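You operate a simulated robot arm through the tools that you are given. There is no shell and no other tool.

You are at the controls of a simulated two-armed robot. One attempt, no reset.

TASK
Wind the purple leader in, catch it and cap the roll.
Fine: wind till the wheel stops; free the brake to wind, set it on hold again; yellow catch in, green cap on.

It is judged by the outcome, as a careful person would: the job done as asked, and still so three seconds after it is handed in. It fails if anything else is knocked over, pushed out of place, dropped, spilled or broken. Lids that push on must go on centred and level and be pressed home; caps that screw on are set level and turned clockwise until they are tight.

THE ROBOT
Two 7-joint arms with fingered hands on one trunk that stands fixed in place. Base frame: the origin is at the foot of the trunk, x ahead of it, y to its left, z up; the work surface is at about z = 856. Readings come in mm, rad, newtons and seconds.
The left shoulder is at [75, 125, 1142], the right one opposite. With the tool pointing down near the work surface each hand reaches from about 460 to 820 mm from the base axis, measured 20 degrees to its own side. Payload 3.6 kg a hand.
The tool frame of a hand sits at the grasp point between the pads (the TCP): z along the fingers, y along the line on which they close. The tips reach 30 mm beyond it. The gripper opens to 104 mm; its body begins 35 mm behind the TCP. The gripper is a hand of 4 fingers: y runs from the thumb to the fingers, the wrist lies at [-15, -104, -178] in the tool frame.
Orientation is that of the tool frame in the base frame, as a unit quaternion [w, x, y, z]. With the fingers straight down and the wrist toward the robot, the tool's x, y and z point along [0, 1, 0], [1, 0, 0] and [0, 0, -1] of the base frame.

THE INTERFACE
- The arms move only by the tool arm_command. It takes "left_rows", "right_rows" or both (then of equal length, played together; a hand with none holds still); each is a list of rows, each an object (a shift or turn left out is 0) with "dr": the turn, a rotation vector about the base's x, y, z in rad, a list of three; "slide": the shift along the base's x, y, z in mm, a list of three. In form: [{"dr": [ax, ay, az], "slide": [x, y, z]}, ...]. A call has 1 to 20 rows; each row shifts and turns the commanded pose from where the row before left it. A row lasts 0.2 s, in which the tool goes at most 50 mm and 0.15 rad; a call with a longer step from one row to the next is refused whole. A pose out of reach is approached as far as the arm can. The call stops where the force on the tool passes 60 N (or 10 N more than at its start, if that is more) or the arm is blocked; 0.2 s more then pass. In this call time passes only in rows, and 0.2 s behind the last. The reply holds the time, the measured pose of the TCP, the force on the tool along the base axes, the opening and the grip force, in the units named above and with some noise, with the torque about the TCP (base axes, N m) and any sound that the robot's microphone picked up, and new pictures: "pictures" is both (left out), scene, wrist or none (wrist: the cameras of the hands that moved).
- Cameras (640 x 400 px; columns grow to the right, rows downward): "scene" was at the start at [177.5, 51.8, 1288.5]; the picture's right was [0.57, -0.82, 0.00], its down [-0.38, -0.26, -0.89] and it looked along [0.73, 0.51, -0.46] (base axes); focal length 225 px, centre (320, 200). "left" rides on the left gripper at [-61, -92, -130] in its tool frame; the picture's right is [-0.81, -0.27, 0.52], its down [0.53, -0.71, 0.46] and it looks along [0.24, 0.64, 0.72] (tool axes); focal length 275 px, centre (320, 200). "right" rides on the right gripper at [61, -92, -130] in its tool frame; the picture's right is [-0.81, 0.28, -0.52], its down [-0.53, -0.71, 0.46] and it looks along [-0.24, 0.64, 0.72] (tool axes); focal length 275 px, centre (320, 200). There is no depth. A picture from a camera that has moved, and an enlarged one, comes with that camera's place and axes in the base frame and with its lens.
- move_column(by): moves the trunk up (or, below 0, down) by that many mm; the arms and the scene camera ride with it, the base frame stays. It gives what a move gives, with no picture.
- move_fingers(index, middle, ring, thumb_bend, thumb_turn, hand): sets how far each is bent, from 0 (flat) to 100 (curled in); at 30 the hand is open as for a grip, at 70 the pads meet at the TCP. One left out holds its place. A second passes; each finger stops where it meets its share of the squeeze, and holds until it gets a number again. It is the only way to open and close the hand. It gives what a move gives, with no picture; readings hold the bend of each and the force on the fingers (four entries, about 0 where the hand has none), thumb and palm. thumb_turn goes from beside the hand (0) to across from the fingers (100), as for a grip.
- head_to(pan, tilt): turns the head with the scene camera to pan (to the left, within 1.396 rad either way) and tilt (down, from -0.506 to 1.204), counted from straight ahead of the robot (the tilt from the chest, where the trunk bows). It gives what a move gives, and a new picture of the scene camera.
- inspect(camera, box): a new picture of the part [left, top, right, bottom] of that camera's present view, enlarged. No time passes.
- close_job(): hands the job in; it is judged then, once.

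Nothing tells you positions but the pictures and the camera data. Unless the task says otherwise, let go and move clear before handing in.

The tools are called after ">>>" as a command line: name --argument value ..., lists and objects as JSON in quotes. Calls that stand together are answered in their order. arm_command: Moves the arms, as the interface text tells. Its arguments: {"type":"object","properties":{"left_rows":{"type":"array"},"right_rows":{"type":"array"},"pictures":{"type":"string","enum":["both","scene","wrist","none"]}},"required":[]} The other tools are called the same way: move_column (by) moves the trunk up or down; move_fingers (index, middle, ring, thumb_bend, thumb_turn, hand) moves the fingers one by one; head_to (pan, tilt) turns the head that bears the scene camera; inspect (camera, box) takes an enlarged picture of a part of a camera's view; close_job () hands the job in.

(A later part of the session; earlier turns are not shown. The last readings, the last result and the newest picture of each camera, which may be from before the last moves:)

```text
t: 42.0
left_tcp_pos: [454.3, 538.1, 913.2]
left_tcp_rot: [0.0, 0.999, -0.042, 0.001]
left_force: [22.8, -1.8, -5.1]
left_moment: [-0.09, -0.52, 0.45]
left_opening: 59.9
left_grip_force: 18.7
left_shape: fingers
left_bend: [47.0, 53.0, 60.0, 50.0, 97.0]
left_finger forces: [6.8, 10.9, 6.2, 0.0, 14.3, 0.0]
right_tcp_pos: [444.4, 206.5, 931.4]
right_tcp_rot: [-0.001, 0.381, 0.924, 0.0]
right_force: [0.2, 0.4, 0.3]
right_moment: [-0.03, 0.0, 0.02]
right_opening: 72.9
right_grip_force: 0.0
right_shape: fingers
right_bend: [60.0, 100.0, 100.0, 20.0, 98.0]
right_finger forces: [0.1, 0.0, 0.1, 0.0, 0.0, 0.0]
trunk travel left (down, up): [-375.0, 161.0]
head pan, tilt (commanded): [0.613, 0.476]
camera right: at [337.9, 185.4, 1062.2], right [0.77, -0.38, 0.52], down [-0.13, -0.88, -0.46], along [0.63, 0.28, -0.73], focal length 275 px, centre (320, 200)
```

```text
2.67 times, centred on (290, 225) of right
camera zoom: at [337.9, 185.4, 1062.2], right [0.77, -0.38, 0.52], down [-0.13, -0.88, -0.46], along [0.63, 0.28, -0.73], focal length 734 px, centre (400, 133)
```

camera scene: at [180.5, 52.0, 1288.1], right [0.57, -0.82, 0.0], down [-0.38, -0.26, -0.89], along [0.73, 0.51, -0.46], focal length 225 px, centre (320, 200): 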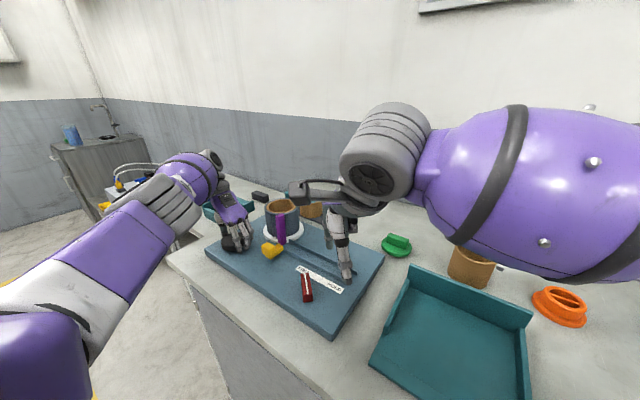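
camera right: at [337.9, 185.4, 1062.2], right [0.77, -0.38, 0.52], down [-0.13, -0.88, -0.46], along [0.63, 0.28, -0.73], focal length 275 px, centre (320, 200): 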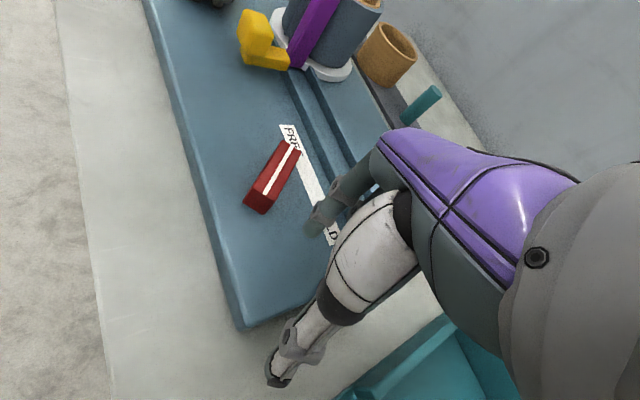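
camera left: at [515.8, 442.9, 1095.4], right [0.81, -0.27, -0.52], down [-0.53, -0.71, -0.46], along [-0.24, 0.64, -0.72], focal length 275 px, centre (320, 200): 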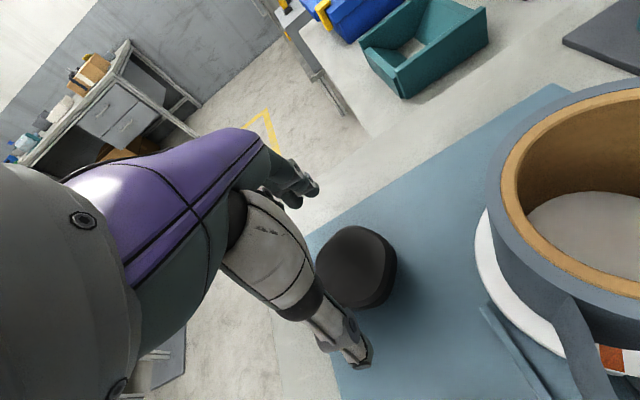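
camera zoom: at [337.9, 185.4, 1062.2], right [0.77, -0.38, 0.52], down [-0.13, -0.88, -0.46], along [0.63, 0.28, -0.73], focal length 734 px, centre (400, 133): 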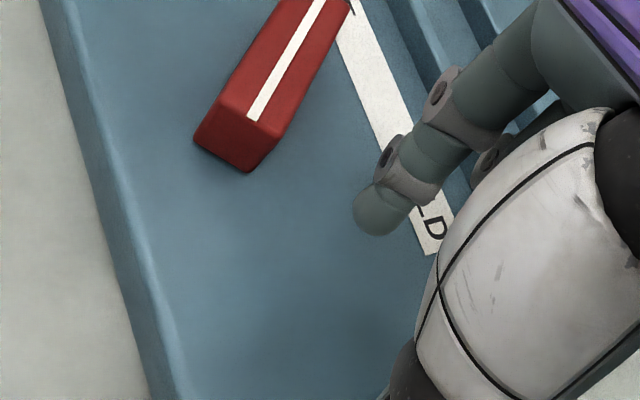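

The fingertip is at about [451, 224] and the lever's near end at [429, 258]. I'll lower to bar level and push the near end round toward HOLD along the mirrored arc.

>>> arm_command --right_rows '[{"slide": [0, 0, -8]}, {"slide": [0, 2, -8]}, {"slide": [0, 6, 0]}, {"slide": [0, 6, 0]}, {"slide": [0, 6, 0]}, {"slide": [-1, 5, 0]}, {"slide": [-5, 2, 0]}, {"slide": [-5, 2, 0]}, {"slide": [-4, 2, 0]}]' --pictures "wrist"

>>> inspect --camera "right" --box '[180, 100, 400, 300]'

```text
t: 44.0
left_tcp_pos: [454.6, 538.2, 913.2]
left_tcp_rot: [0.0, 0.999, -0.042, 0.0]
left_force: [22.1, -0.9, -4.2]
left_moment: [-0.02, -0.52, 0.39]
left_opening: 59.9
left_grip_force: 18.6
left_shape: fingers
left_bend: [47.0, 53.0, 59.0, 50.0, 97.0]
left_finger forces: [6.7, 10.8, 6.1, 0.0, 14.5, 0.0]
right_tcp_pos: [431.0, 237.7, 916.4]
right_tcp_rot: [-0.001, 0.382, 0.924, -0.001]
right_force: [1.0, 0.0, -0.3]
right_moment: [-0.02, 0.0, -0.02]
right_opening: 72.9
right_grip_force: 0.7
right_shape: fingers
right_bend: [60.0, 100.0, 100.0, 20.0, 98.0]
right_finger forces: [0.7, 0.1, 0.0, 0.0, 0.1, 0.1]
trunk travel left (down, up): [-375.0, 161.0]
head pan, tilt (commanded): [0.613, 0.476]
camera right: at [323.4, 215.7, 1046.3], right [0.77, -0.38, 0.52], down [-0.13, -0.88, -0.46], along [0.63, 0.28, -0.73], focal length 275 px, centre (320, 200)
```

right: 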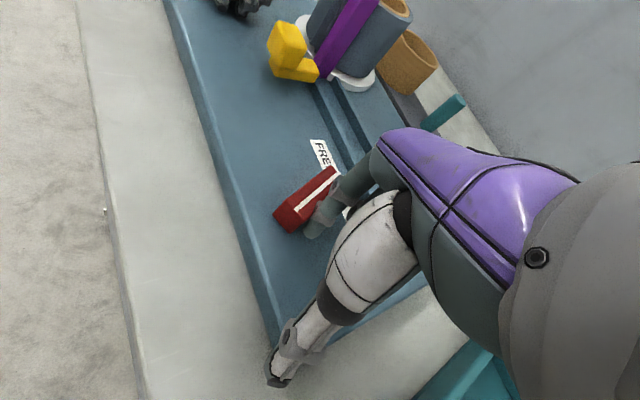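

```text
2.00 times, centred on (290, 200) of right
camera zoom: at [323.4, 215.7, 1046.3], right [0.77, -0.38, 0.52], down [-0.13, -0.88, -0.46], along [0.63, 0.28, -0.73], focal length 551 px, centre (380, 200)
```

zoom: 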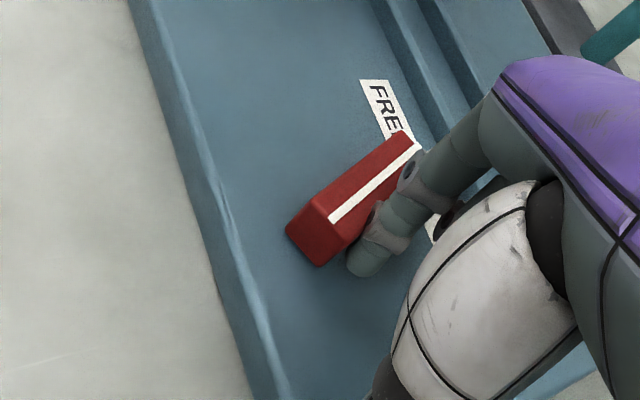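

The lever is moving with the fingertip at under 1 N. I'll continue the arc to the HOLD stop.

>>> arm_command --right_rows '[{"slide": [-4, 4, 0]}, {"slide": [-3, 5, 0]}, {"slide": [-2, 5, 0]}, {"slide": [-1, 5, 0]}, {"slide": [-1, 5, 0]}, {"slide": [0, 5, 0]}]' --pictures "wrist"

>>> inspect --camera "right" --box '[180, 100, 400, 300]'

```text
t: 45.4
left_tcp_pos: [454.9, 537.9, 913.2]
left_tcp_rot: [-0.001, 0.999, -0.042, 0.0]
left_force: [22.3, 2.1, -8.1]
left_moment: [-0.09, -0.54, 0.38]
left_opening: 59.7
left_grip_force: 18.6
left_shape: fingers
left_bend: [47.0, 53.0, 60.0, 50.0, 97.0]
left_finger forces: [6.0, 10.2, 6.2, 0.0, 14.7, 0.1]
right_tcp_pos: [419.5, 266.4, 916.1]
right_tcp_rot: [-0.002, 0.383, 0.924, -0.001]
right_force: [-3.6, -7.4, 4.7]
right_moment: [0.0, -0.02, -0.06]
right_opening: 62.8
right_grip_force: 4.1
right_shape: fingers
right_bend: [68.0, 100.0, 100.0, 20.0, 98.0]
right_finger forces: [9.0, 0.0, 0.0, 0.1, 0.0, 0.0]
trunk travel left (down, up): [-375.0, 161.0]
head pan, tilt (commanded): [0.613, 0.476]
camera right: at [312.0, 245.0, 1047.3], right [0.77, -0.38, 0.52], down [-0.13, -0.88, -0.46], along [0.63, 0.28, -0.73], focal length 275 px, centre (320, 200)
```

right: 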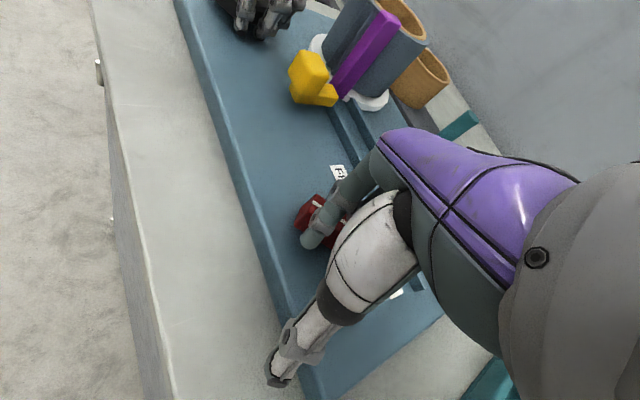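

```text
2.00 times, centred on (290, 200) of right
camera zoom: at [312.0, 245.0, 1047.3], right [0.77, -0.38, 0.52], down [-0.13, -0.88, -0.46], along [0.63, 0.28, -0.73], focal length 551 px, centre (380, 200)
```

zoom: 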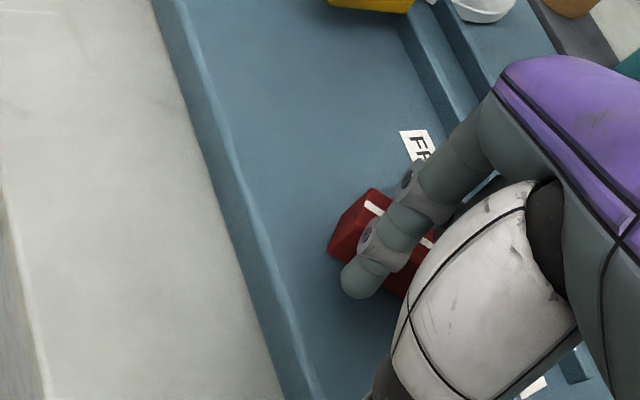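

The index force rose to 9 N, so the lever should be at its HOLD stop. I'll back the right hand off and check the angle.

>>> arm_command --right_rows '[{"slide": [-5, -8, 0]}, {"slide": [-5, -12, 5]}, {"slide": [0, -15, 20]}, {"slide": [0, -25, 30]}, {"slide": [0, -30, 30]}, {"slide": [0, -35, 20]}, {"slide": [0, -35, 20]}]' --pictures "both"

>>> inspect --camera "scene" --box '[240, 190, 380, 310]'

>>> inspect --camera "right" --box '[160, 80, 380, 280]'

```text
t: 47.0
left_tcp_pos: [454.3, 538.9, 913.1]
left_tcp_rot: [0.0, 0.999, -0.042, 0.0]
left_force: [19.9, -2.0, -2.0]
left_moment: [-0.08, -0.46, 0.34]
left_opening: 59.4
left_grip_force: 18.8
left_shape: fingers
left_bend: [47.0, 53.0, 59.0, 50.0, 97.0]
left_finger forces: [6.6, 9.9, 6.3, 0.0, 15.0, 0.1]
right_tcp_pos: [408.4, 108.1, 1040.2]
right_tcp_rot: [-0.001, 0.382, 0.924, -0.001]
right_force: [-0.3, 0.5, -0.6]
right_moment: [-0.01, 0.03, 0.0]
right_opening: 72.7
right_grip_force: 0.1
right_shape: fingers
right_bend: [60.0, 100.0, 100.0, 20.0, 98.0]
right_finger forces: [0.0, 0.0, 0.0, 0.0, 0.1, 0.1]
trunk travel left (down, up): [-375.0, 161.0]
head pan, tilt (commanded): [0.613, 0.476]
camera scene: at [180.3, 51.8, 1288.1], right [0.57, -0.82, 0.0], down [-0.38, -0.26, -0.89], along [0.73, 0.51, -0.46], focal length 225 px, centre (320, 200)
camera right: at [301.0, 86.7, 1171.0], right [0.77, -0.38, 0.52], down [-0.13, -0.88, -0.45], along [0.63, 0.28, -0.73], focal length 275 px, centre (320, 200)
```

scene: 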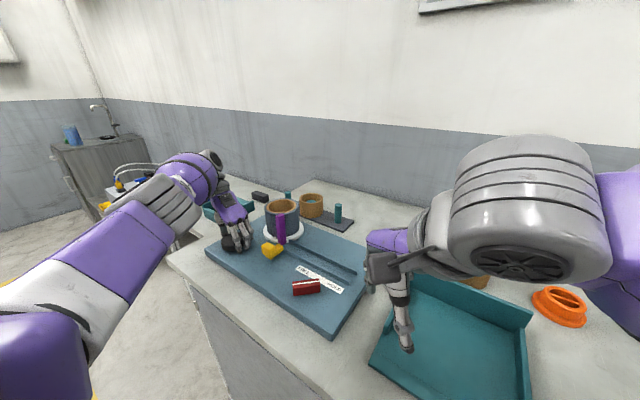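
right: 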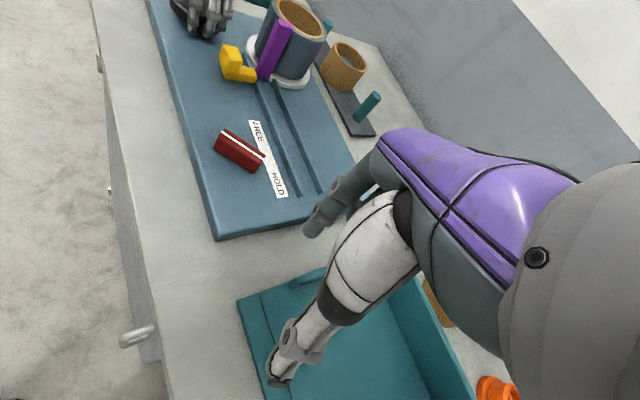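

```text
3.33 times, centred on (310, 250) of scene
camera zoom: at [180.3, 51.8, 1288.1], right [0.57, -0.82, 0.0], down [-0.38, -0.26, -0.89], along [0.73, 0.51, -0.46], focal length 751 px, centre (353, 33)
```

zoom: 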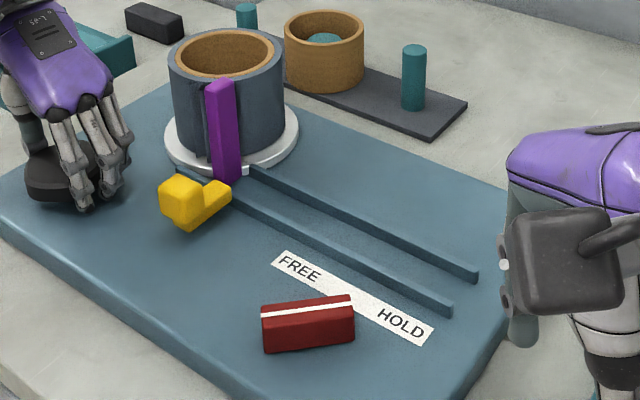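

```text
2.00 times, centred on (270, 180) of right
camera zoom: at [301.0, 86.7, 1171.0], right [0.77, -0.38, 0.52], down [-0.13, -0.88, -0.45], along [0.63, 0.28, -0.73], focal length 551 px, centre (420, 240)
```

zoom: 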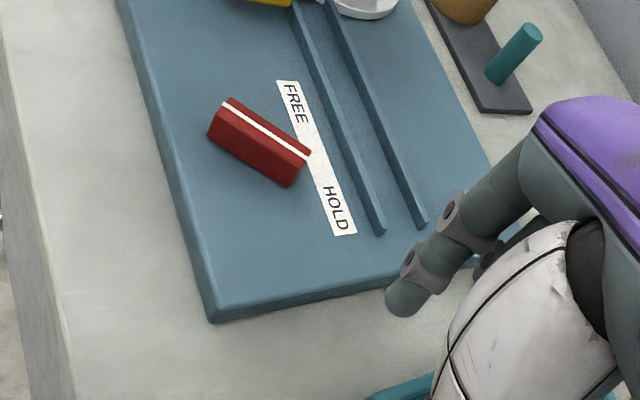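

The lever is back at about −44°, pointing at HOLD just as at the start. I'll now let go of the wheel with the left hand and check that nothing creeps back.

>>> move_fingers --hand "left" --index 30 --middle 30 --ring 30 --thumb_bend 30

>>> inspect --camera "scene" --box '[240, 190, 380, 310]'

```text
t: 48.0
left_tcp_pos: [451.3, 538.3, 915.7]
left_tcp_rot: [0.0, 0.999, -0.042, -0.001]
left_force: [0.0, -1.1, 0.3]
left_moment: [0.0, -0.01, -0.04]
left_opening: 102.6
left_grip_force: 0.0
left_shape: fingers
left_bend: [30.0, 30.0, 30.0, 30.0, 98.0]
left_finger forces: [0.0, 0.0, 0.1, 0.1, 0.0, 0.1]
right_tcp_pos: [406.6, 108.7, 1041.7]
right_tcp_rot: [0.0, 0.381, 0.924, 0.0]
right_force: [0.4, 0.6, -0.2]
right_moment: [0.0, 0.01, 0.03]
right_opening: 72.3
right_grip_force: 0.0
right_shape: fingers
right_bend: [60.0, 100.0, 100.0, 20.0, 98.0]
right_finger forces: [0.0, 0.1, 0.0, 0.1, 0.1, 0.1]
trunk travel left (down, up): [-375.0, 161.0]
head pan, tilt (commanded): [0.613, 0.476]
```

```text
3.33 times, centred on (310, 250) of scene
camera zoom: at [177.5, 51.8, 1288.5], right [0.57, -0.82, 0.0], down [-0.38, -0.26, -0.89], along [0.73, 0.51, -0.46], focal length 751 px, centre (353, 33)
```

zoom: 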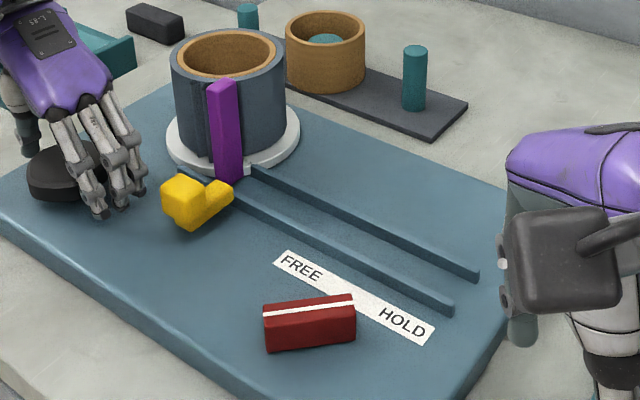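

The tab stays at the roll with the wheel released. I'll lift the left hand straight up and turn it back toward a natural pose, then look closely at the catch.

>>> arm_command --left_rows '[{"slide": [0, 0, 15]}, {"slide": [0, 0, 25]}, {"slide": [0, 0, 30]}, {"slide": [0, 0, 30]}, {"slide": [0, 0, 30], "dr": [0, 0, 0.13]}, {"dr": [0, 0, 0.14]}, {"dr": [0, 0, 0.14]}, {"dr": [0, 0, 0.14]}, {"dr": [0, 0, 0.14]}, {"dr": [0, 0, 0.14]}, {"slide": [-15, -15, 0], "dr": [0, 0, 0.14]}, {"slide": [-15, -15, 0], "dr": [0, 0, 0.14]}, {"slide": [-15, -15, 0], "dr": [0, 0, 0.14]}]' --pictures "both"

>>> inspect --camera "scene" --box '[255, 225, 315, 265]'

>>> inspect --camera "left" --box '[300, 100, 560, 300]'

```text
t: 50.8
left_tcp_pos: [414.5, 483.8, 1049.5]
left_tcp_rot: [-0.001, 0.835, 0.551, 0.0]
left_force: [0.8, -0.9, 0.2]
left_moment: [0.02, -0.01, 0.02]
left_opening: 103.0
left_grip_force: 0.1
left_shape: fingers
left_bend: [30.0, 30.0, 30.0, 30.0, 98.0]
left_finger forces: [0.0, 0.0, 0.0, 0.0, 0.0, 0.1]
left hand out of reach, approached as far as the arm can: row 4
right_tcp_pos: [405.4, 108.1, 1040.3]
right_tcp_rot: [0.0, 0.382, 0.924, -0.001]
right_force: [-0.4, 0.1, -0.5]
right_moment: [-0.02, 0.0, 0.03]
right_opening: 72.5
right_grip_force: 0.0
right_shape: fingers
right_bend: [60.0, 100.0, 100.0, 20.0, 98.0]
right_finger forces: [0.0, 0.0, 0.0, 0.0, 0.0, 0.0]
trunk travel left (down, up): [-375.0, 161.0]
head pan, tilt (commanded): [0.613, 0.476]
camera scene: at [176.8, 51.4, 1288.7], right [0.57, -0.82, 0.0], down [-0.37, -0.26, -0.89], along [0.73, 0.51, -0.46], focal length 225 px, centre (320, 200)
camera left: at [305.5, 463.2, 1179.0], right [-0.57, -0.64, -0.52], down [-0.45, 0.77, -0.45], along [0.69, -0.03, -0.72], focal length 275 px, centre (320, 200)
```

scene: 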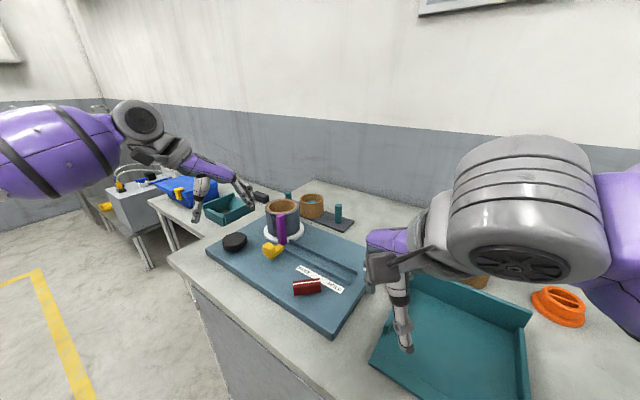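
left: 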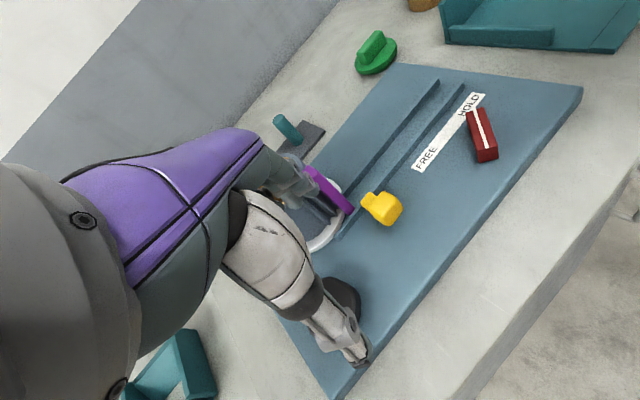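

```text
10.00 times, centred on (285, 245) of scene
camera zoom: at [176.8, 51.4, 1288.7], right [0.57, -0.82, 0.0], down [-0.37, -0.26, -0.89], along [0.73, 0.51, -0.46], focal length 2254 px, centre (670, -250)
```

zoom: 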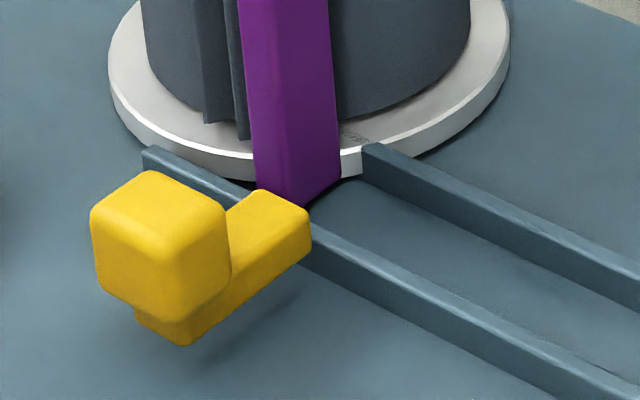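

```text
2.00 times, centred on (430, 200) of left
camera zoom: at [305.5, 463.2, 1179.0], right [-0.57, -0.64, -0.52], down [-0.45, 0.77, -0.45], along [0.69, -0.03, -0.72], focal length 551 px, centre (100, 200)
```

zoom: 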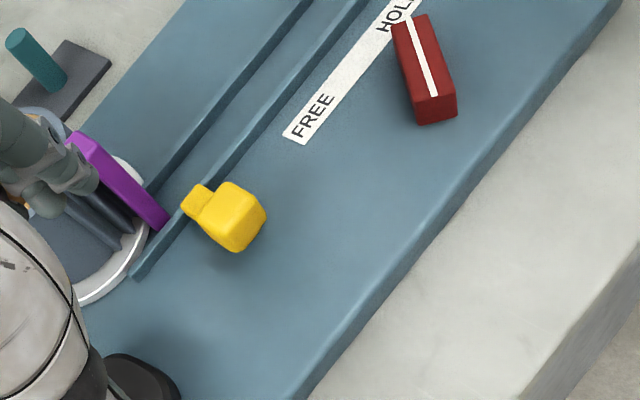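

The catch is a yellow block with its top at about [469, 413, 930] and a nose reaching +x to [511, 414, 903], now just in front of the wound-in tab. I'll bring the left hand behind the block, open fingers hanging down, to push it in the +x direction.

>>> arm_command --left_rows '[{"slide": [-8, -14, -5], "dr": [0, 0, 0.1]}, {"slide": [-8, -14, -10], "dr": [0, 0, 0.1]}, {"slide": [-8, -14, -10], "dr": [0, 0, 0.1]}, {"slide": [-8, -14, -10], "dr": [0, 0, 0.1]}, {"slide": [-8, -14, -10]}, {"slide": [0, 0, -15]}, {"slide": [0, 0, -15]}, {"slide": [0, 0, -15]}]' --pictures "both"

>>> inspect --camera "scene" --box '[220, 180, 320, 280]'

>>> inspect --camera "left" --box '[240, 100, 460, 300]'

```text
t: 52.6
left_tcp_pos: [374.9, 413.9, 959.4]
left_tcp_rot: [0.0, 0.709, 0.705, 0.0]
left_force: [0.2, 0.2, 0.1]
left_moment: [-0.02, 0.01, 0.0]
left_opening: 102.9
left_grip_force: 0.0
left_shape: fingers
left_bend: [30.0, 30.0, 30.0, 30.0, 98.0]
left_finger forces: [0.0, 0.0, 0.0, 0.0, 0.0, 0.0]
right_tcp_pos: [405.8, 109.6, 1041.0]
right_tcp_rot: [0.0, 0.381, 0.924, 0.0]
right_force: [0.1, -0.5, -0.7]
right_moment: [-0.01, 0.0, 0.02]
right_opening: 72.5
right_grip_force: 0.1
right_shape: fingers
right_bend: [60.0, 100.0, 100.0, 20.0, 98.0]
right_finger forces: [0.0, 0.1, 0.1, 0.1, 0.1, 0.0]
trunk travel left (down, up): [-375.0, 161.0]
head pan, tilt (commanded): [0.613, 0.476]
camera scene: at [177.8, 51.9, 1288.5], right [0.57, -0.82, 0.0], down [-0.38, -0.26, -0.89], along [0.73, 0.51, -0.46], focal length 225 px, centre (320, 200)
camera left: at [282.6, 353.4, 1089.2], right [-0.28, -0.81, -0.52], down [-0.71, 0.54, -0.46], along [0.65, 0.24, -0.72], focal length 275 px, centre (320, 200)
```

scene: 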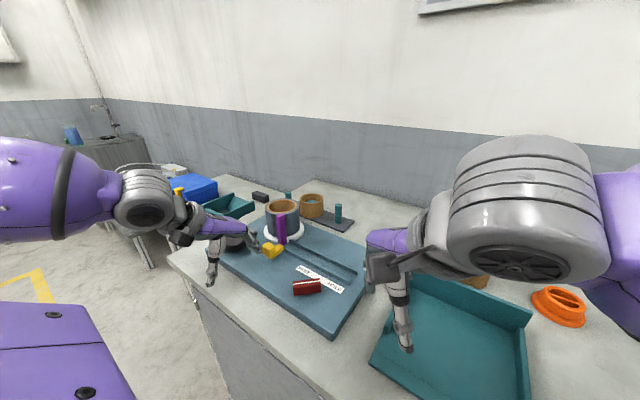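
left: 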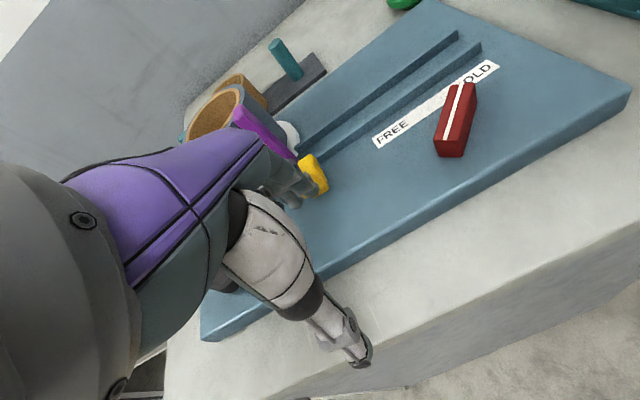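

```text
4.00 times, centred on (270, 230) of scene
camera zoom: at [177.8, 51.9, 1288.5], right [0.57, -0.82, 0.0], down [-0.38, -0.26, -0.89], along [0.73, 0.51, -0.46], focal length 901 px, centre (520, 80)
```

zoom: 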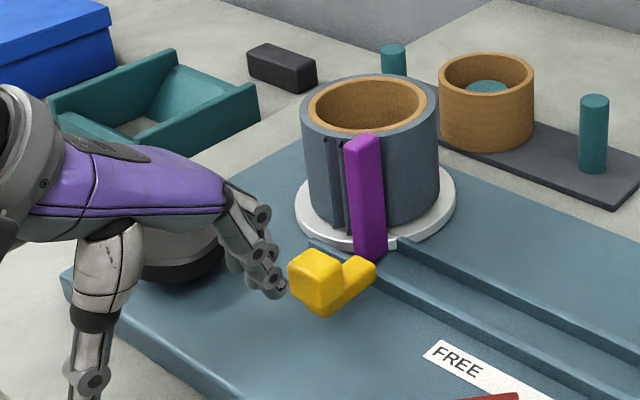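

```text
2.00 times, centred on (350, 200) of left
camera zoom: at [282.6, 353.4, 1089.2], right [-0.28, -0.81, -0.52], down [-0.71, 0.54, -0.46], along [0.65, 0.24, -0.72], focal length 551 px, centre (260, 200)
```

zoom: 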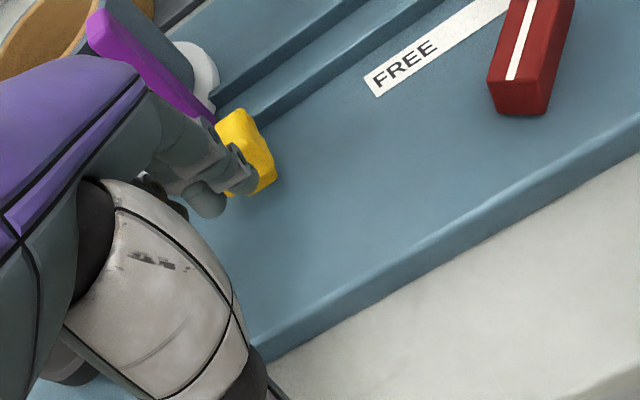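

The fingertips are at about x = 439, y = 410–430, just short of the block. I'll shift a little back and to the right so the index and middle fingers line up with the block, then lower.

>>> arm_command --left_rows '[{"slide": [-6, -8, 0]}, {"slide": [0, -6, -8]}, {"slide": [0, 0, -10]}, {"slide": [0, 0, -10]}, {"slide": [0, 0, -7]}]' --pictures "wrist"

>>> inspect --camera "scene" --box '[230, 200, 310, 280]'

>>> inspect --camera "left" --box '[240, 100, 400, 260]'

```text
t: 53.8
left_tcp_pos: [367.6, 400.1, 924.4]
left_tcp_rot: [0.0, 0.709, 0.705, -0.001]
left_force: [-0.3, 0.4, -1.0]
left_moment: [-0.01, -0.02, 0.01]
left_opening: 103.1
left_grip_force: 0.0
left_shape: fingers
left_bend: [30.0, 30.0, 30.0, 30.0, 98.0]
left_finger forces: [0.0, 0.0, 0.0, 0.0, 0.0, 0.0]
right_tcp_pos: [405.3, 109.8, 1041.3]
right_tcp_rot: [0.0, 0.382, 0.924, 0.0]
right_force: [0.2, 0.4, 0.6]
right_moment: [0.02, -0.02, -0.01]
right_opening: 72.3
right_grip_force: 0.0
right_shape: fingers
right_bend: [60.0, 100.0, 100.0, 20.0, 98.0]
right_finger forces: [0.0, 0.0, 0.0, 0.0, 0.0, 0.0]
trunk travel left (down, up): [-375.0, 161.0]
head pan, tilt (commanded): [0.613, 0.476]
camera left: at [276.5, 339.1, 1054.0], right [-0.28, -0.81, -0.52], down [-0.71, 0.54, -0.46], along [0.65, 0.24, -0.72], focal length 275 px, centre (320, 200)
```

left: 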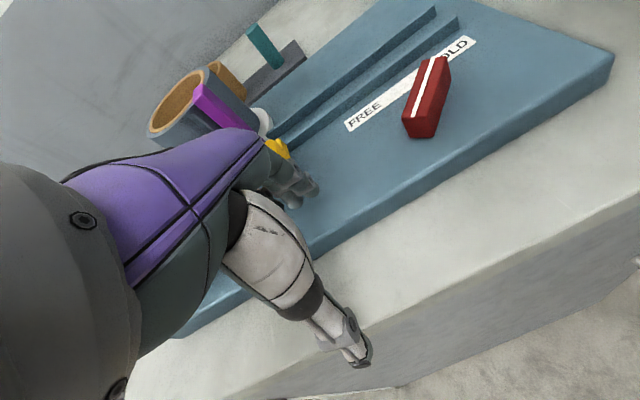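

```text
5.00 times, centred on (270, 240) of scene
camera zoom: at [177.5, 51.8, 1288.5], right [0.57, -0.82, 0.0], down [-0.38, -0.26, -0.89], along [0.73, 0.51, -0.46], focal length 1127 px, centre (570, 0)
```

zoom: 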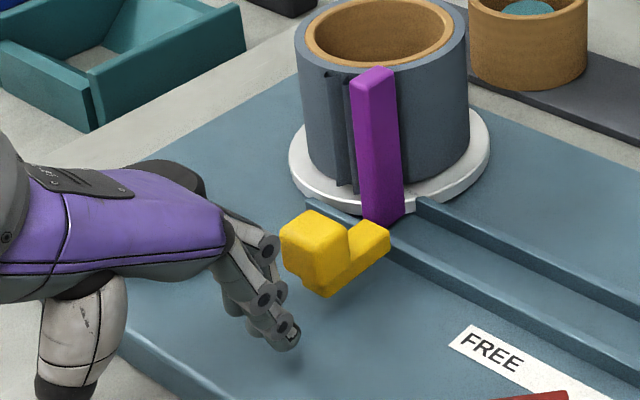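

```text
2.50 times, centred on (320, 180) of left
camera zoom: at [276.5, 339.1, 1054.0], right [-0.28, -0.81, -0.52], down [-0.71, 0.54, -0.46], along [0.65, 0.24, -0.72], focal length 688 px, centre (320, 250)
```

zoom: 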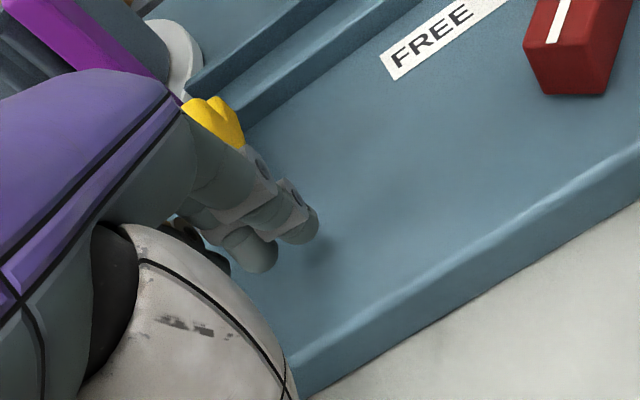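

The middle finger is lined up behind the block. I'll push slowly in +x and watch the force.

>>> arm_command --left_rows '[{"slide": [6, 0, 0]}, {"slide": [6, 0, 0]}, {"slide": [5, 0, 0]}, {"slide": [5, 0, 0]}, {"slide": [5, 0, 0]}, {"slide": [4, 0, 0]}]' --pictures "none"

>>> inspect --camera "scene" --box '[230, 200, 310, 280]'

```text
t: 55.2
left_tcp_pos: [398.9, 400.1, 923.1]
left_tcp_rot: [0.0, 0.709, 0.705, 0.001]
left_force: [-0.2, -0.5, 0.5]
left_moment: [0.03, -0.02, 0.04]
left_opening: 102.9
left_grip_force: 0.2
left_shape: fingers
left_bend: [30.0, 30.0, 30.0, 30.0, 98.0]
left_finger forces: [0.0, 0.4, 0.0, 0.1, 0.1, 0.0]
right_tcp_pos: [407.4, 109.0, 1040.9]
right_tcp_rot: [-0.001, 0.382, 0.924, 0.0]
right_force: [0.2, 0.5, 0.1]
right_moment: [0.02, -0.01, 0.01]
right_opening: 72.3
right_grip_force: 0.0
right_shape: fingers
right_bend: [60.0, 100.0, 100.0, 20.0, 98.0]
right_finger forces: [0.0, 0.0, 0.0, 0.0, 0.0, 0.1]
trunk travel left (down, up): [-375.0, 161.0]
head pan, tilt (commanded): [0.613, 0.476]
```

```text
5.00 times, centred on (270, 240) of scene
camera zoom: at [177.5, 51.8, 1288.5], right [0.57, -0.82, 0.0], down [-0.38, -0.26, -0.89], along [0.73, 0.51, -0.46], focal length 1127 px, centre (570, 0)
```

zoom: 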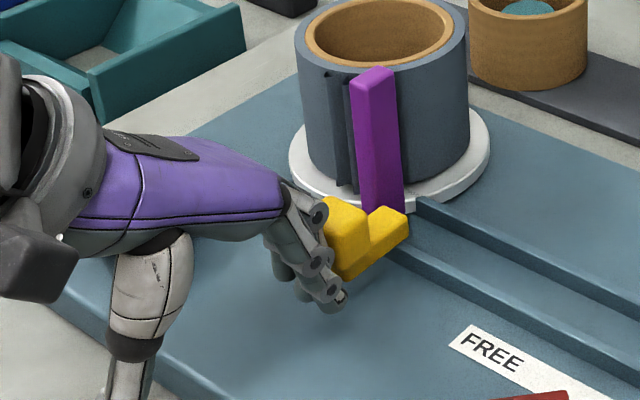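

The catch is sliding in with almost no force and its nose is starting across the channel in front of the tab. I'll keep pushing.

>>> arm_command --left_rows '[{"slide": [4, 0, 0]}, {"slide": [4, 0, 0]}, {"slide": [4, 0, 0]}]' --pictures "none"

>>> inspect --camera "scene" --box '[230, 200, 310, 280]'

```text
t: 56.0
left_tcp_pos: [411.4, 400.8, 923.3]
left_tcp_rot: [-0.001, 0.709, 0.705, 0.0]
left_force: [0.3, -0.7, -1.3]
left_moment: [-0.01, 0.0, -0.02]
left_opening: 103.2
left_grip_force: 0.6
left_shape: fingers
left_bend: [30.0, 30.0, 30.0, 30.0, 98.0]
left_finger forces: [0.0, 0.3, 0.1, 0.0, 0.0, 0.1]
right_tcp_pos: [405.9, 108.3, 1041.2]
right_tcp_rot: [0.0, 0.382, 0.924, 0.0]
right_force: [-0.2, 0.0, 0.5]
right_moment: [-0.01, 0.0, -0.02]
right_opening: 72.8
right_grip_force: 0.1
right_shape: fingers
right_bend: [60.0, 100.0, 100.0, 20.0, 98.0]
right_finger forces: [0.1, 0.0, 0.0, 0.0, 0.1, 0.0]
trunk travel left (down, up): [-375.0, 161.0]
head pan, tilt (commanded): [0.613, 0.476]
```

```text
5.00 times, centred on (270, 240) of scene
camera zoom: at [177.6, 51.8, 1288.5], right [0.57, -0.82, 0.0], down [-0.38, -0.26, -0.89], along [0.73, 0.51, -0.46], focal length 1127 px, centre (570, 0)
```

zoom: 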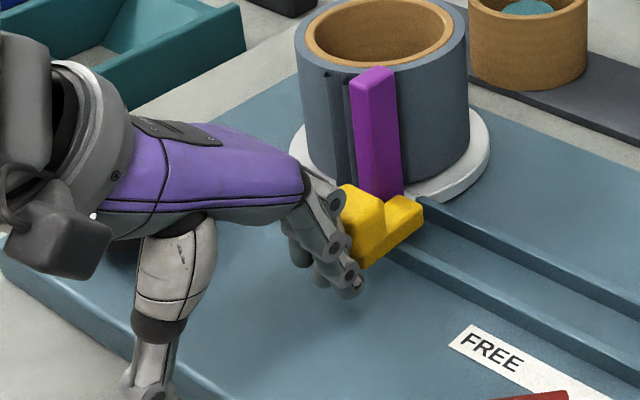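

Moving smoothly with under 1 N. I'll continue until I feel the end.

>>> arm_command --left_rows '[{"slide": [4, 0, 0]}, {"slide": [4, 0, 0]}]' --pictures "none"

>>> inspect --camera "scene" --box '[230, 200, 310, 280]'

```text
t: 56.6
left_tcp_pos: [420.5, 400.1, 923.8]
left_tcp_rot: [0.0, 0.708, 0.706, -0.001]
left_force: [0.1, 0.6, -1.0]
left_moment: [0.02, -0.01, 0.0]
left_opening: 103.0
left_grip_force: 0.2
left_shape: fingers
left_bend: [30.0, 30.0, 30.0, 30.0, 98.0]
left_finger forces: [0.1, 0.3, 0.0, 0.0, 0.1, 0.1]
right_tcp_pos: [406.0, 108.5, 1041.7]
right_tcp_rot: [0.0, 0.382, 0.924, 0.001]
right_force: [-1.0, 0.2, -0.5]
right_moment: [0.01, -0.02, 0.0]
right_opening: 72.1
right_grip_force: 0.1
right_shape: fingers
right_bend: [60.0, 100.0, 100.0, 20.0, 98.0]
right_finger forces: [0.0, 0.1, 0.0, 0.0, 0.0, 0.0]
trunk travel left (down, up): [-375.0, 161.0]
head pan, tilt (commanded): [0.613, 0.476]
```

```text
5.00 times, centred on (270, 240) of scene
camera zoom: at [177.5, 51.8, 1288.5], right [0.57, -0.82, 0.0], down [-0.38, -0.26, -0.89], along [0.73, 0.51, -0.46], focal length 1127 px, centre (570, 0)
```

zoom: 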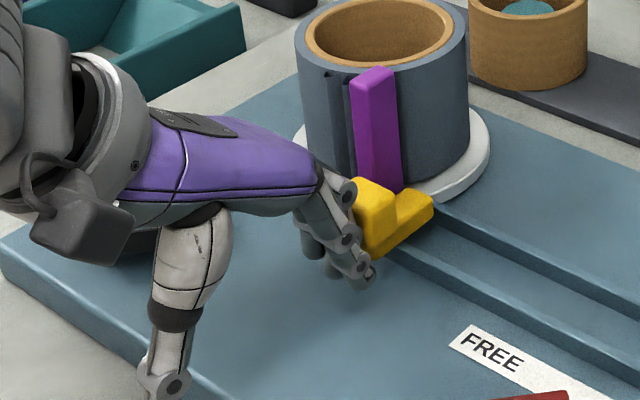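

The nose is now nearly at the far rail. I'll nudge further in small steps to find the end stop.

>>> arm_command --left_rows '[{"slide": [3, 0, 0]}, {"slide": [3, 0, 0]}]' --pictures "none"

>>> inspect --camera "scene" --box '[230, 200, 310, 280]'

```text
t: 57.2
left_tcp_pos: [426.0, 401.8, 924.9]
left_tcp_rot: [0.0, 0.709, 0.706, 0.0]
left_force: [-0.9, 0.7, 0.1]
left_moment: [0.02, 0.0, 0.03]
left_opening: 103.2
left_grip_force: 0.7
left_shape: fingers
left_bend: [30.0, 31.0, 30.0, 30.0, 98.0]
left_finger forces: [0.1, 0.9, 0.0, 0.1, 0.0, 0.0]
right_tcp_pos: [406.2, 109.6, 1040.9]
right_tcp_rot: [0.0, 0.382, 0.924, 0.0]
right_force: [-0.2, -0.3, 0.2]
right_moment: [0.05, -0.03, -0.01]
right_opening: 72.0
right_grip_force: 0.0
right_shape: fingers
right_bend: [60.0, 100.0, 100.0, 20.0, 98.0]
right_finger forces: [0.0, 0.0, 0.0, 0.1, 0.0, 0.0]
trunk travel left (down, up): [-375.0, 161.0]
head pan, tilt (commanded): [0.613, 0.476]
```

```text
5.00 times, centred on (270, 240) of scene
camera zoom: at [177.4, 51.8, 1288.5], right [0.57, -0.82, 0.0], down [-0.37, -0.26, -0.89], along [0.73, 0.51, -0.46], focal length 1127 px, centre (570, 0)
```

zoom: 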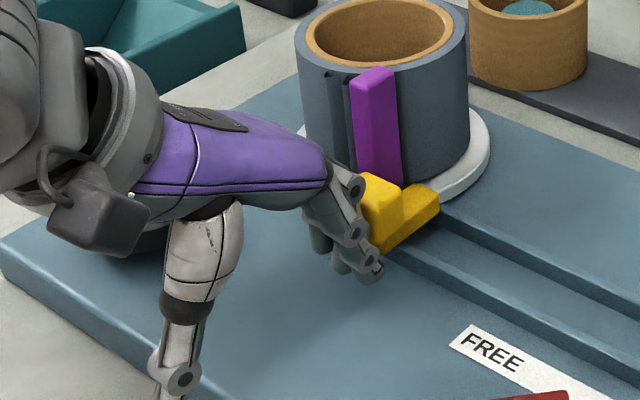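

The middle finger just began to give (0.9 N), perhaps the stop. One more small push will tell.

>>> arm_command --left_rows '[{"slide": [2, 0, 0]}, {"slide": [2, 0, 0]}, {"slide": [2, 0, 0]}]' --pictures "none"

>>> inspect --camera "scene" --box '[230, 200, 310, 280]'

```text
t: 58.0
left_tcp_pos: [429.8, 400.0, 924.9]
left_tcp_rot: [0.0, 0.709, 0.706, 0.0]
left_force: [-10.1, -0.5, 2.4]
left_moment: [0.02, -0.22, 0.14]
left_opening: 103.0
left_grip_force: 4.7
left_shape: fingers
left_bend: [30.0, 34.0, 30.0, 30.0, 98.0]
left_finger forces: [0.0, 9.9, 0.6, 0.0, 0.0, 0.0]
right_tcp_pos: [404.6, 108.8, 1042.0]
right_tcp_rot: [0.001, 0.382, 0.924, 0.001]
right_force: [0.0, 0.2, -0.3]
right_moment: [-0.01, 0.01, 0.02]
right_opening: 72.5
right_grip_force: 0.0
right_shape: fingers
right_bend: [60.0, 100.0, 100.0, 20.0, 98.0]
right_finger forces: [0.1, 0.1, 0.0, 0.1, 0.0, 0.0]
trunk travel left (down, up): [-375.0, 161.0]
head pan, tilt (commanded): [0.613, 0.476]
```

```text
5.00 times, centred on (270, 240) of scene
camera zoom: at [176.1, 51.7, 1288.7], right [0.57, -0.82, 0.0], down [-0.37, -0.26, -0.89], along [0.73, 0.51, -0.46], focal length 1127 px, centre (570, 0)
```

zoom: 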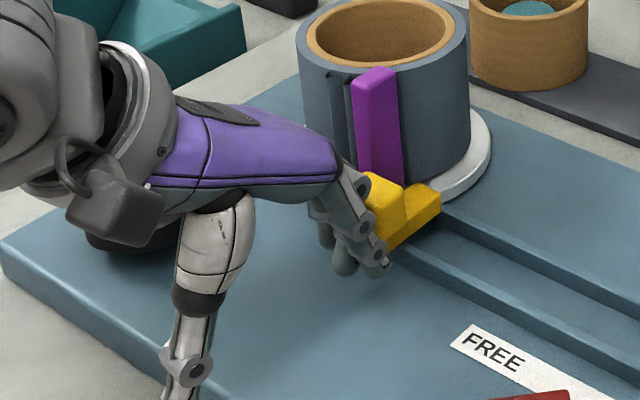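

The force rose to 10 N, so the catch is fully in against its stop. I'll back the left hand off, raise it, and move the right hand out of the way.

>>> arm_command --left_rows '[{"slide": [-8, 0, 0]}, {"slide": [-15, 0, 5]}, {"slide": [-20, 0, 20]}, {"slide": [-10, 0, 30]}, {"slide": [0, 0, 35]}, {"slide": [0, -10, 35]}, {"slide": [0, -10, 35]}]' --right_rows '[{"slide": [0, -10, 10]}, {"slide": [0, -20, 15], "dr": [0, 0, -0.1]}, {"slide": [0, -20, 20], "dr": [0, 0, -0.1]}, {"slide": [0, -25, 20], "dr": [0, 0, -0.1]}, {"slide": [0, -25, 20], "dr": [0, 0, -0.1]}, {"slide": [0, -25, 20], "dr": [0, 0, -0.1]}, {"slide": [0, -25, 20], "dr": [0, 0, -0.1]}]' --pictures "both"

>>> inspect --camera "scene" --box '[240, 190, 360, 310]'

>>> inspect --camera "scene" --box '[370, 220, 430, 270]'

```text
t: 59.6
left_tcp_pos: [378.4, 379.8, 1084.5]
left_tcp_rot: [0.0, 0.709, 0.705, 0.0]
left_force: [-0.1, 0.4, 0.4]
left_moment: [0.04, -0.02, 0.0]
left_opening: 102.9
left_grip_force: 0.0
left_shape: fingers
left_bend: [30.0, 30.0, 30.0, 30.0, 98.0]
left_finger forces: [0.0, 0.0, 0.1, 0.0, 0.0, 0.0]
right_tcp_pos: [407.2, -45.1, 1169.2]
right_tcp_rot: [-0.001, 0.639, 0.769, 0.0]
right_force: [-0.4, -0.4, -0.1]
right_moment: [0.01, -0.01, 0.01]
right_opening: 72.3
right_grip_force: 0.0
right_shape: fingers
right_bend: [60.0, 100.0, 100.0, 20.0, 98.0]
right_finger forces: [0.0, 0.1, 0.1, 0.0, 0.0, 0.1]
trunk travel left (down, up): [-375.0, 161.0]
head pan, tilt (commanded): [0.613, 0.476]
camera scene: at [177.1, 51.5, 1288.6], right [0.57, -0.82, 0.0], down [-0.37, -0.26, -0.89], along [0.73, 0.51, -0.46], focal length 225 px, centre (320, 200)
camera right: at [306.1, -1.4, 1298.2], right [0.42, -0.75, 0.52], down [-0.6, -0.65, -0.46], along [0.68, -0.12, -0.72], focal length 275 px, centre (320, 200)
camera left: at [285.9, 318.2, 1214.0], right [-0.28, -0.81, -0.52], down [-0.71, 0.54, -0.46], along [0.65, 0.24, -0.72], focal length 275 px, centre (320, 200)
```

scene: 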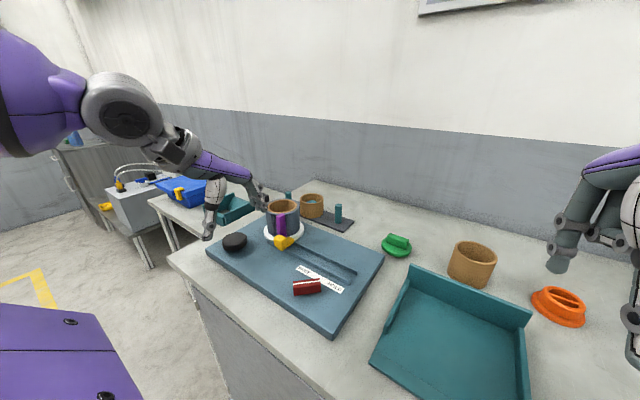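
right: 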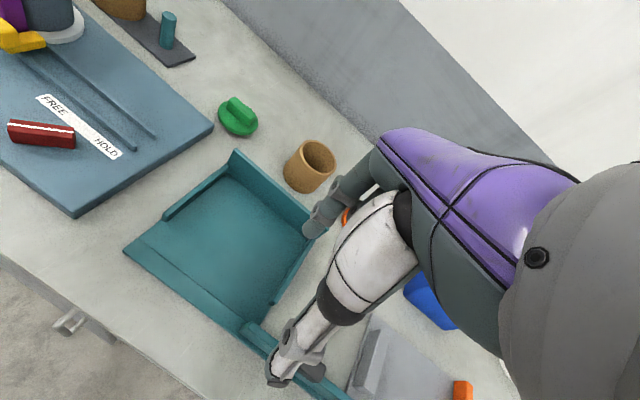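
left: 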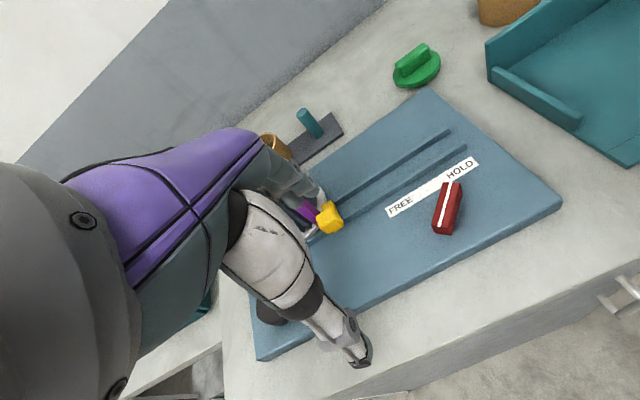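

```text
3.33 times, centred on (300, 250) of scene
camera zoom: at [177.1, 51.5, 1288.6], right [0.57, -0.82, 0.0], down [-0.37, -0.26, -0.89], along [0.73, 0.51, -0.46], focal length 751 px, centre (387, 33)
```

zoom: 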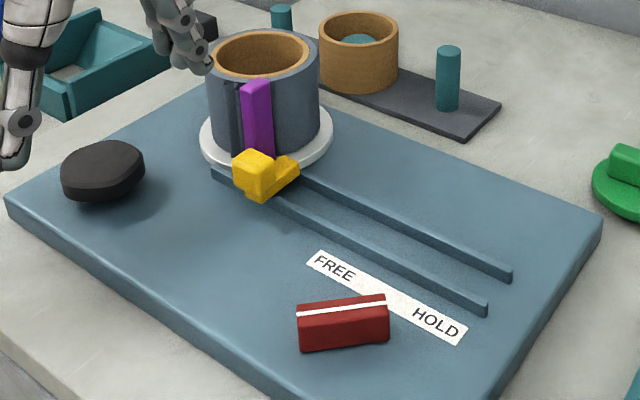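

```text
8.00 times, centred on (400, 245) of scene
camera zoom: at [177.1, 51.5, 1288.6], right [0.57, -0.82, 0.0], down [-0.37, -0.26, -0.89], along [0.73, 0.51, -0.46], focal length 1803 px, centre (-320, -160)
```

zoom: 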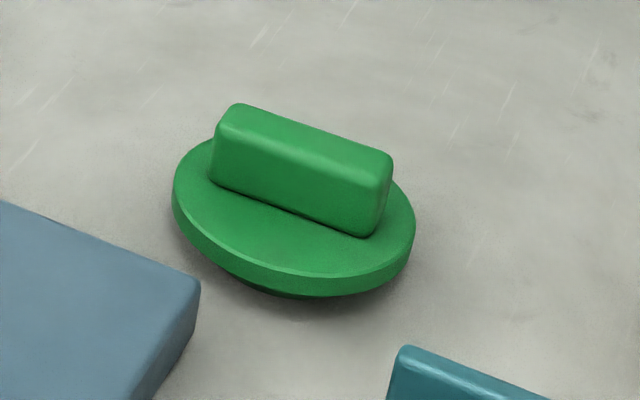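

The catch is in, the lever is on HOLD and the tab sits at the roll. Next I move the left hand over the green cap, whose grip bar runs along y with its top near [732, 172, 897].

>>> arm_command --left_rows '[{"slide": [20, -10, 15]}, {"slide": [35, -20, 15]}, {"slide": [38, -22, 0]}, {"slide": [38, -22, 0]}, {"slide": [38, -22, 0]}, {"slide": [38, -22, 0]}, {"slide": [38, -22, 0]}, {"slide": [38, -24, -5]}, {"slide": [35, -24, -10]}, {"slide": [30, -24, -15]}]' --pictures "both"

>>> inspect --camera "left" --box '[240, 100, 480, 300]'

```text
t: 61.8
left_tcp_pos: [695.4, 192.5, 1100.8]
left_tcp_rot: [0.001, 0.707, 0.707, 0.001]
left_force: [-0.3, -0.3, 0.6]
left_moment: [0.0, 0.0, 0.01]
left_opening: 103.0
left_grip_force: 0.0
left_shape: fingers
left_bend: [30.0, 30.0, 30.0, 30.0, 97.0]
left_finger forces: [0.0, 0.0, 0.1, 0.1, 0.0, 0.0]
left hand out of reach, approached as far as the arm can: row 10
right_tcp_pos: [404.9, -45.7, 1169.5]
right_tcp_rot: [0.0, 0.638, 0.77, 0.001]
right_force: [-0.1, -0.5, 0.0]
right_moment: [0.01, -0.03, 0.0]
right_opening: 72.5
right_grip_force: 0.3
right_shape: fingers
right_bend: [60.0, 100.0, 100.0, 20.0, 98.0]
right_finger forces: [0.0, 0.0, 0.0, 0.1, 0.1, 0.0]
trunk travel left (down, up): [-375.0, 161.0]
head pan, tilt (commanded): [0.613, 0.476]
camera scene: at [175.0, 51.0, 1289.0], right [0.57, -0.82, 0.0], down [-0.37, -0.26, -0.89], along [0.73, 0.51, -0.46], focal length 225 px, centre (320, 200)
camera left: at [602.7, 131.1, 1230.5], right [-0.27, -0.81, -0.52], down [-0.71, 0.53, -0.46], along [0.65, 0.24, -0.72], focal length 275 px, centre (320, 200)
```

scene: 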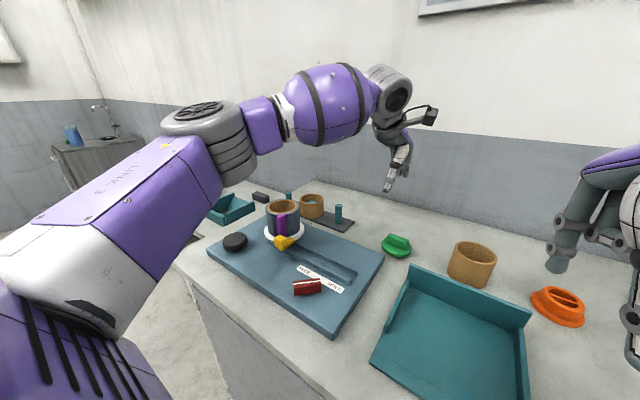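
left: 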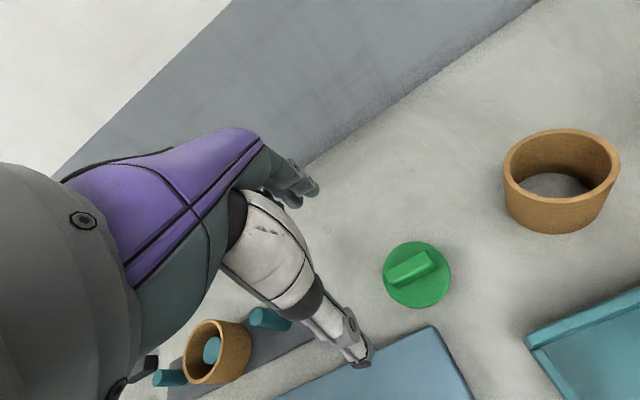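

```text
2.00 times, centred on (360, 200) of left
camera zoom: at [602.7, 131.1, 1230.5], right [-0.27, -0.81, -0.52], down [-0.71, 0.53, -0.46], along [0.65, 0.24, -0.72], focal length 551 px, centre (240, 200)
```

zoom: 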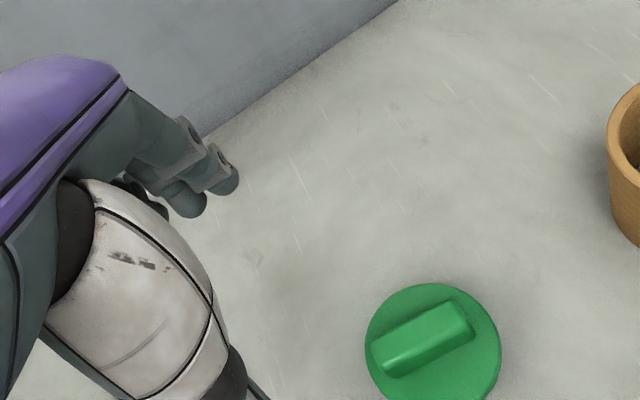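

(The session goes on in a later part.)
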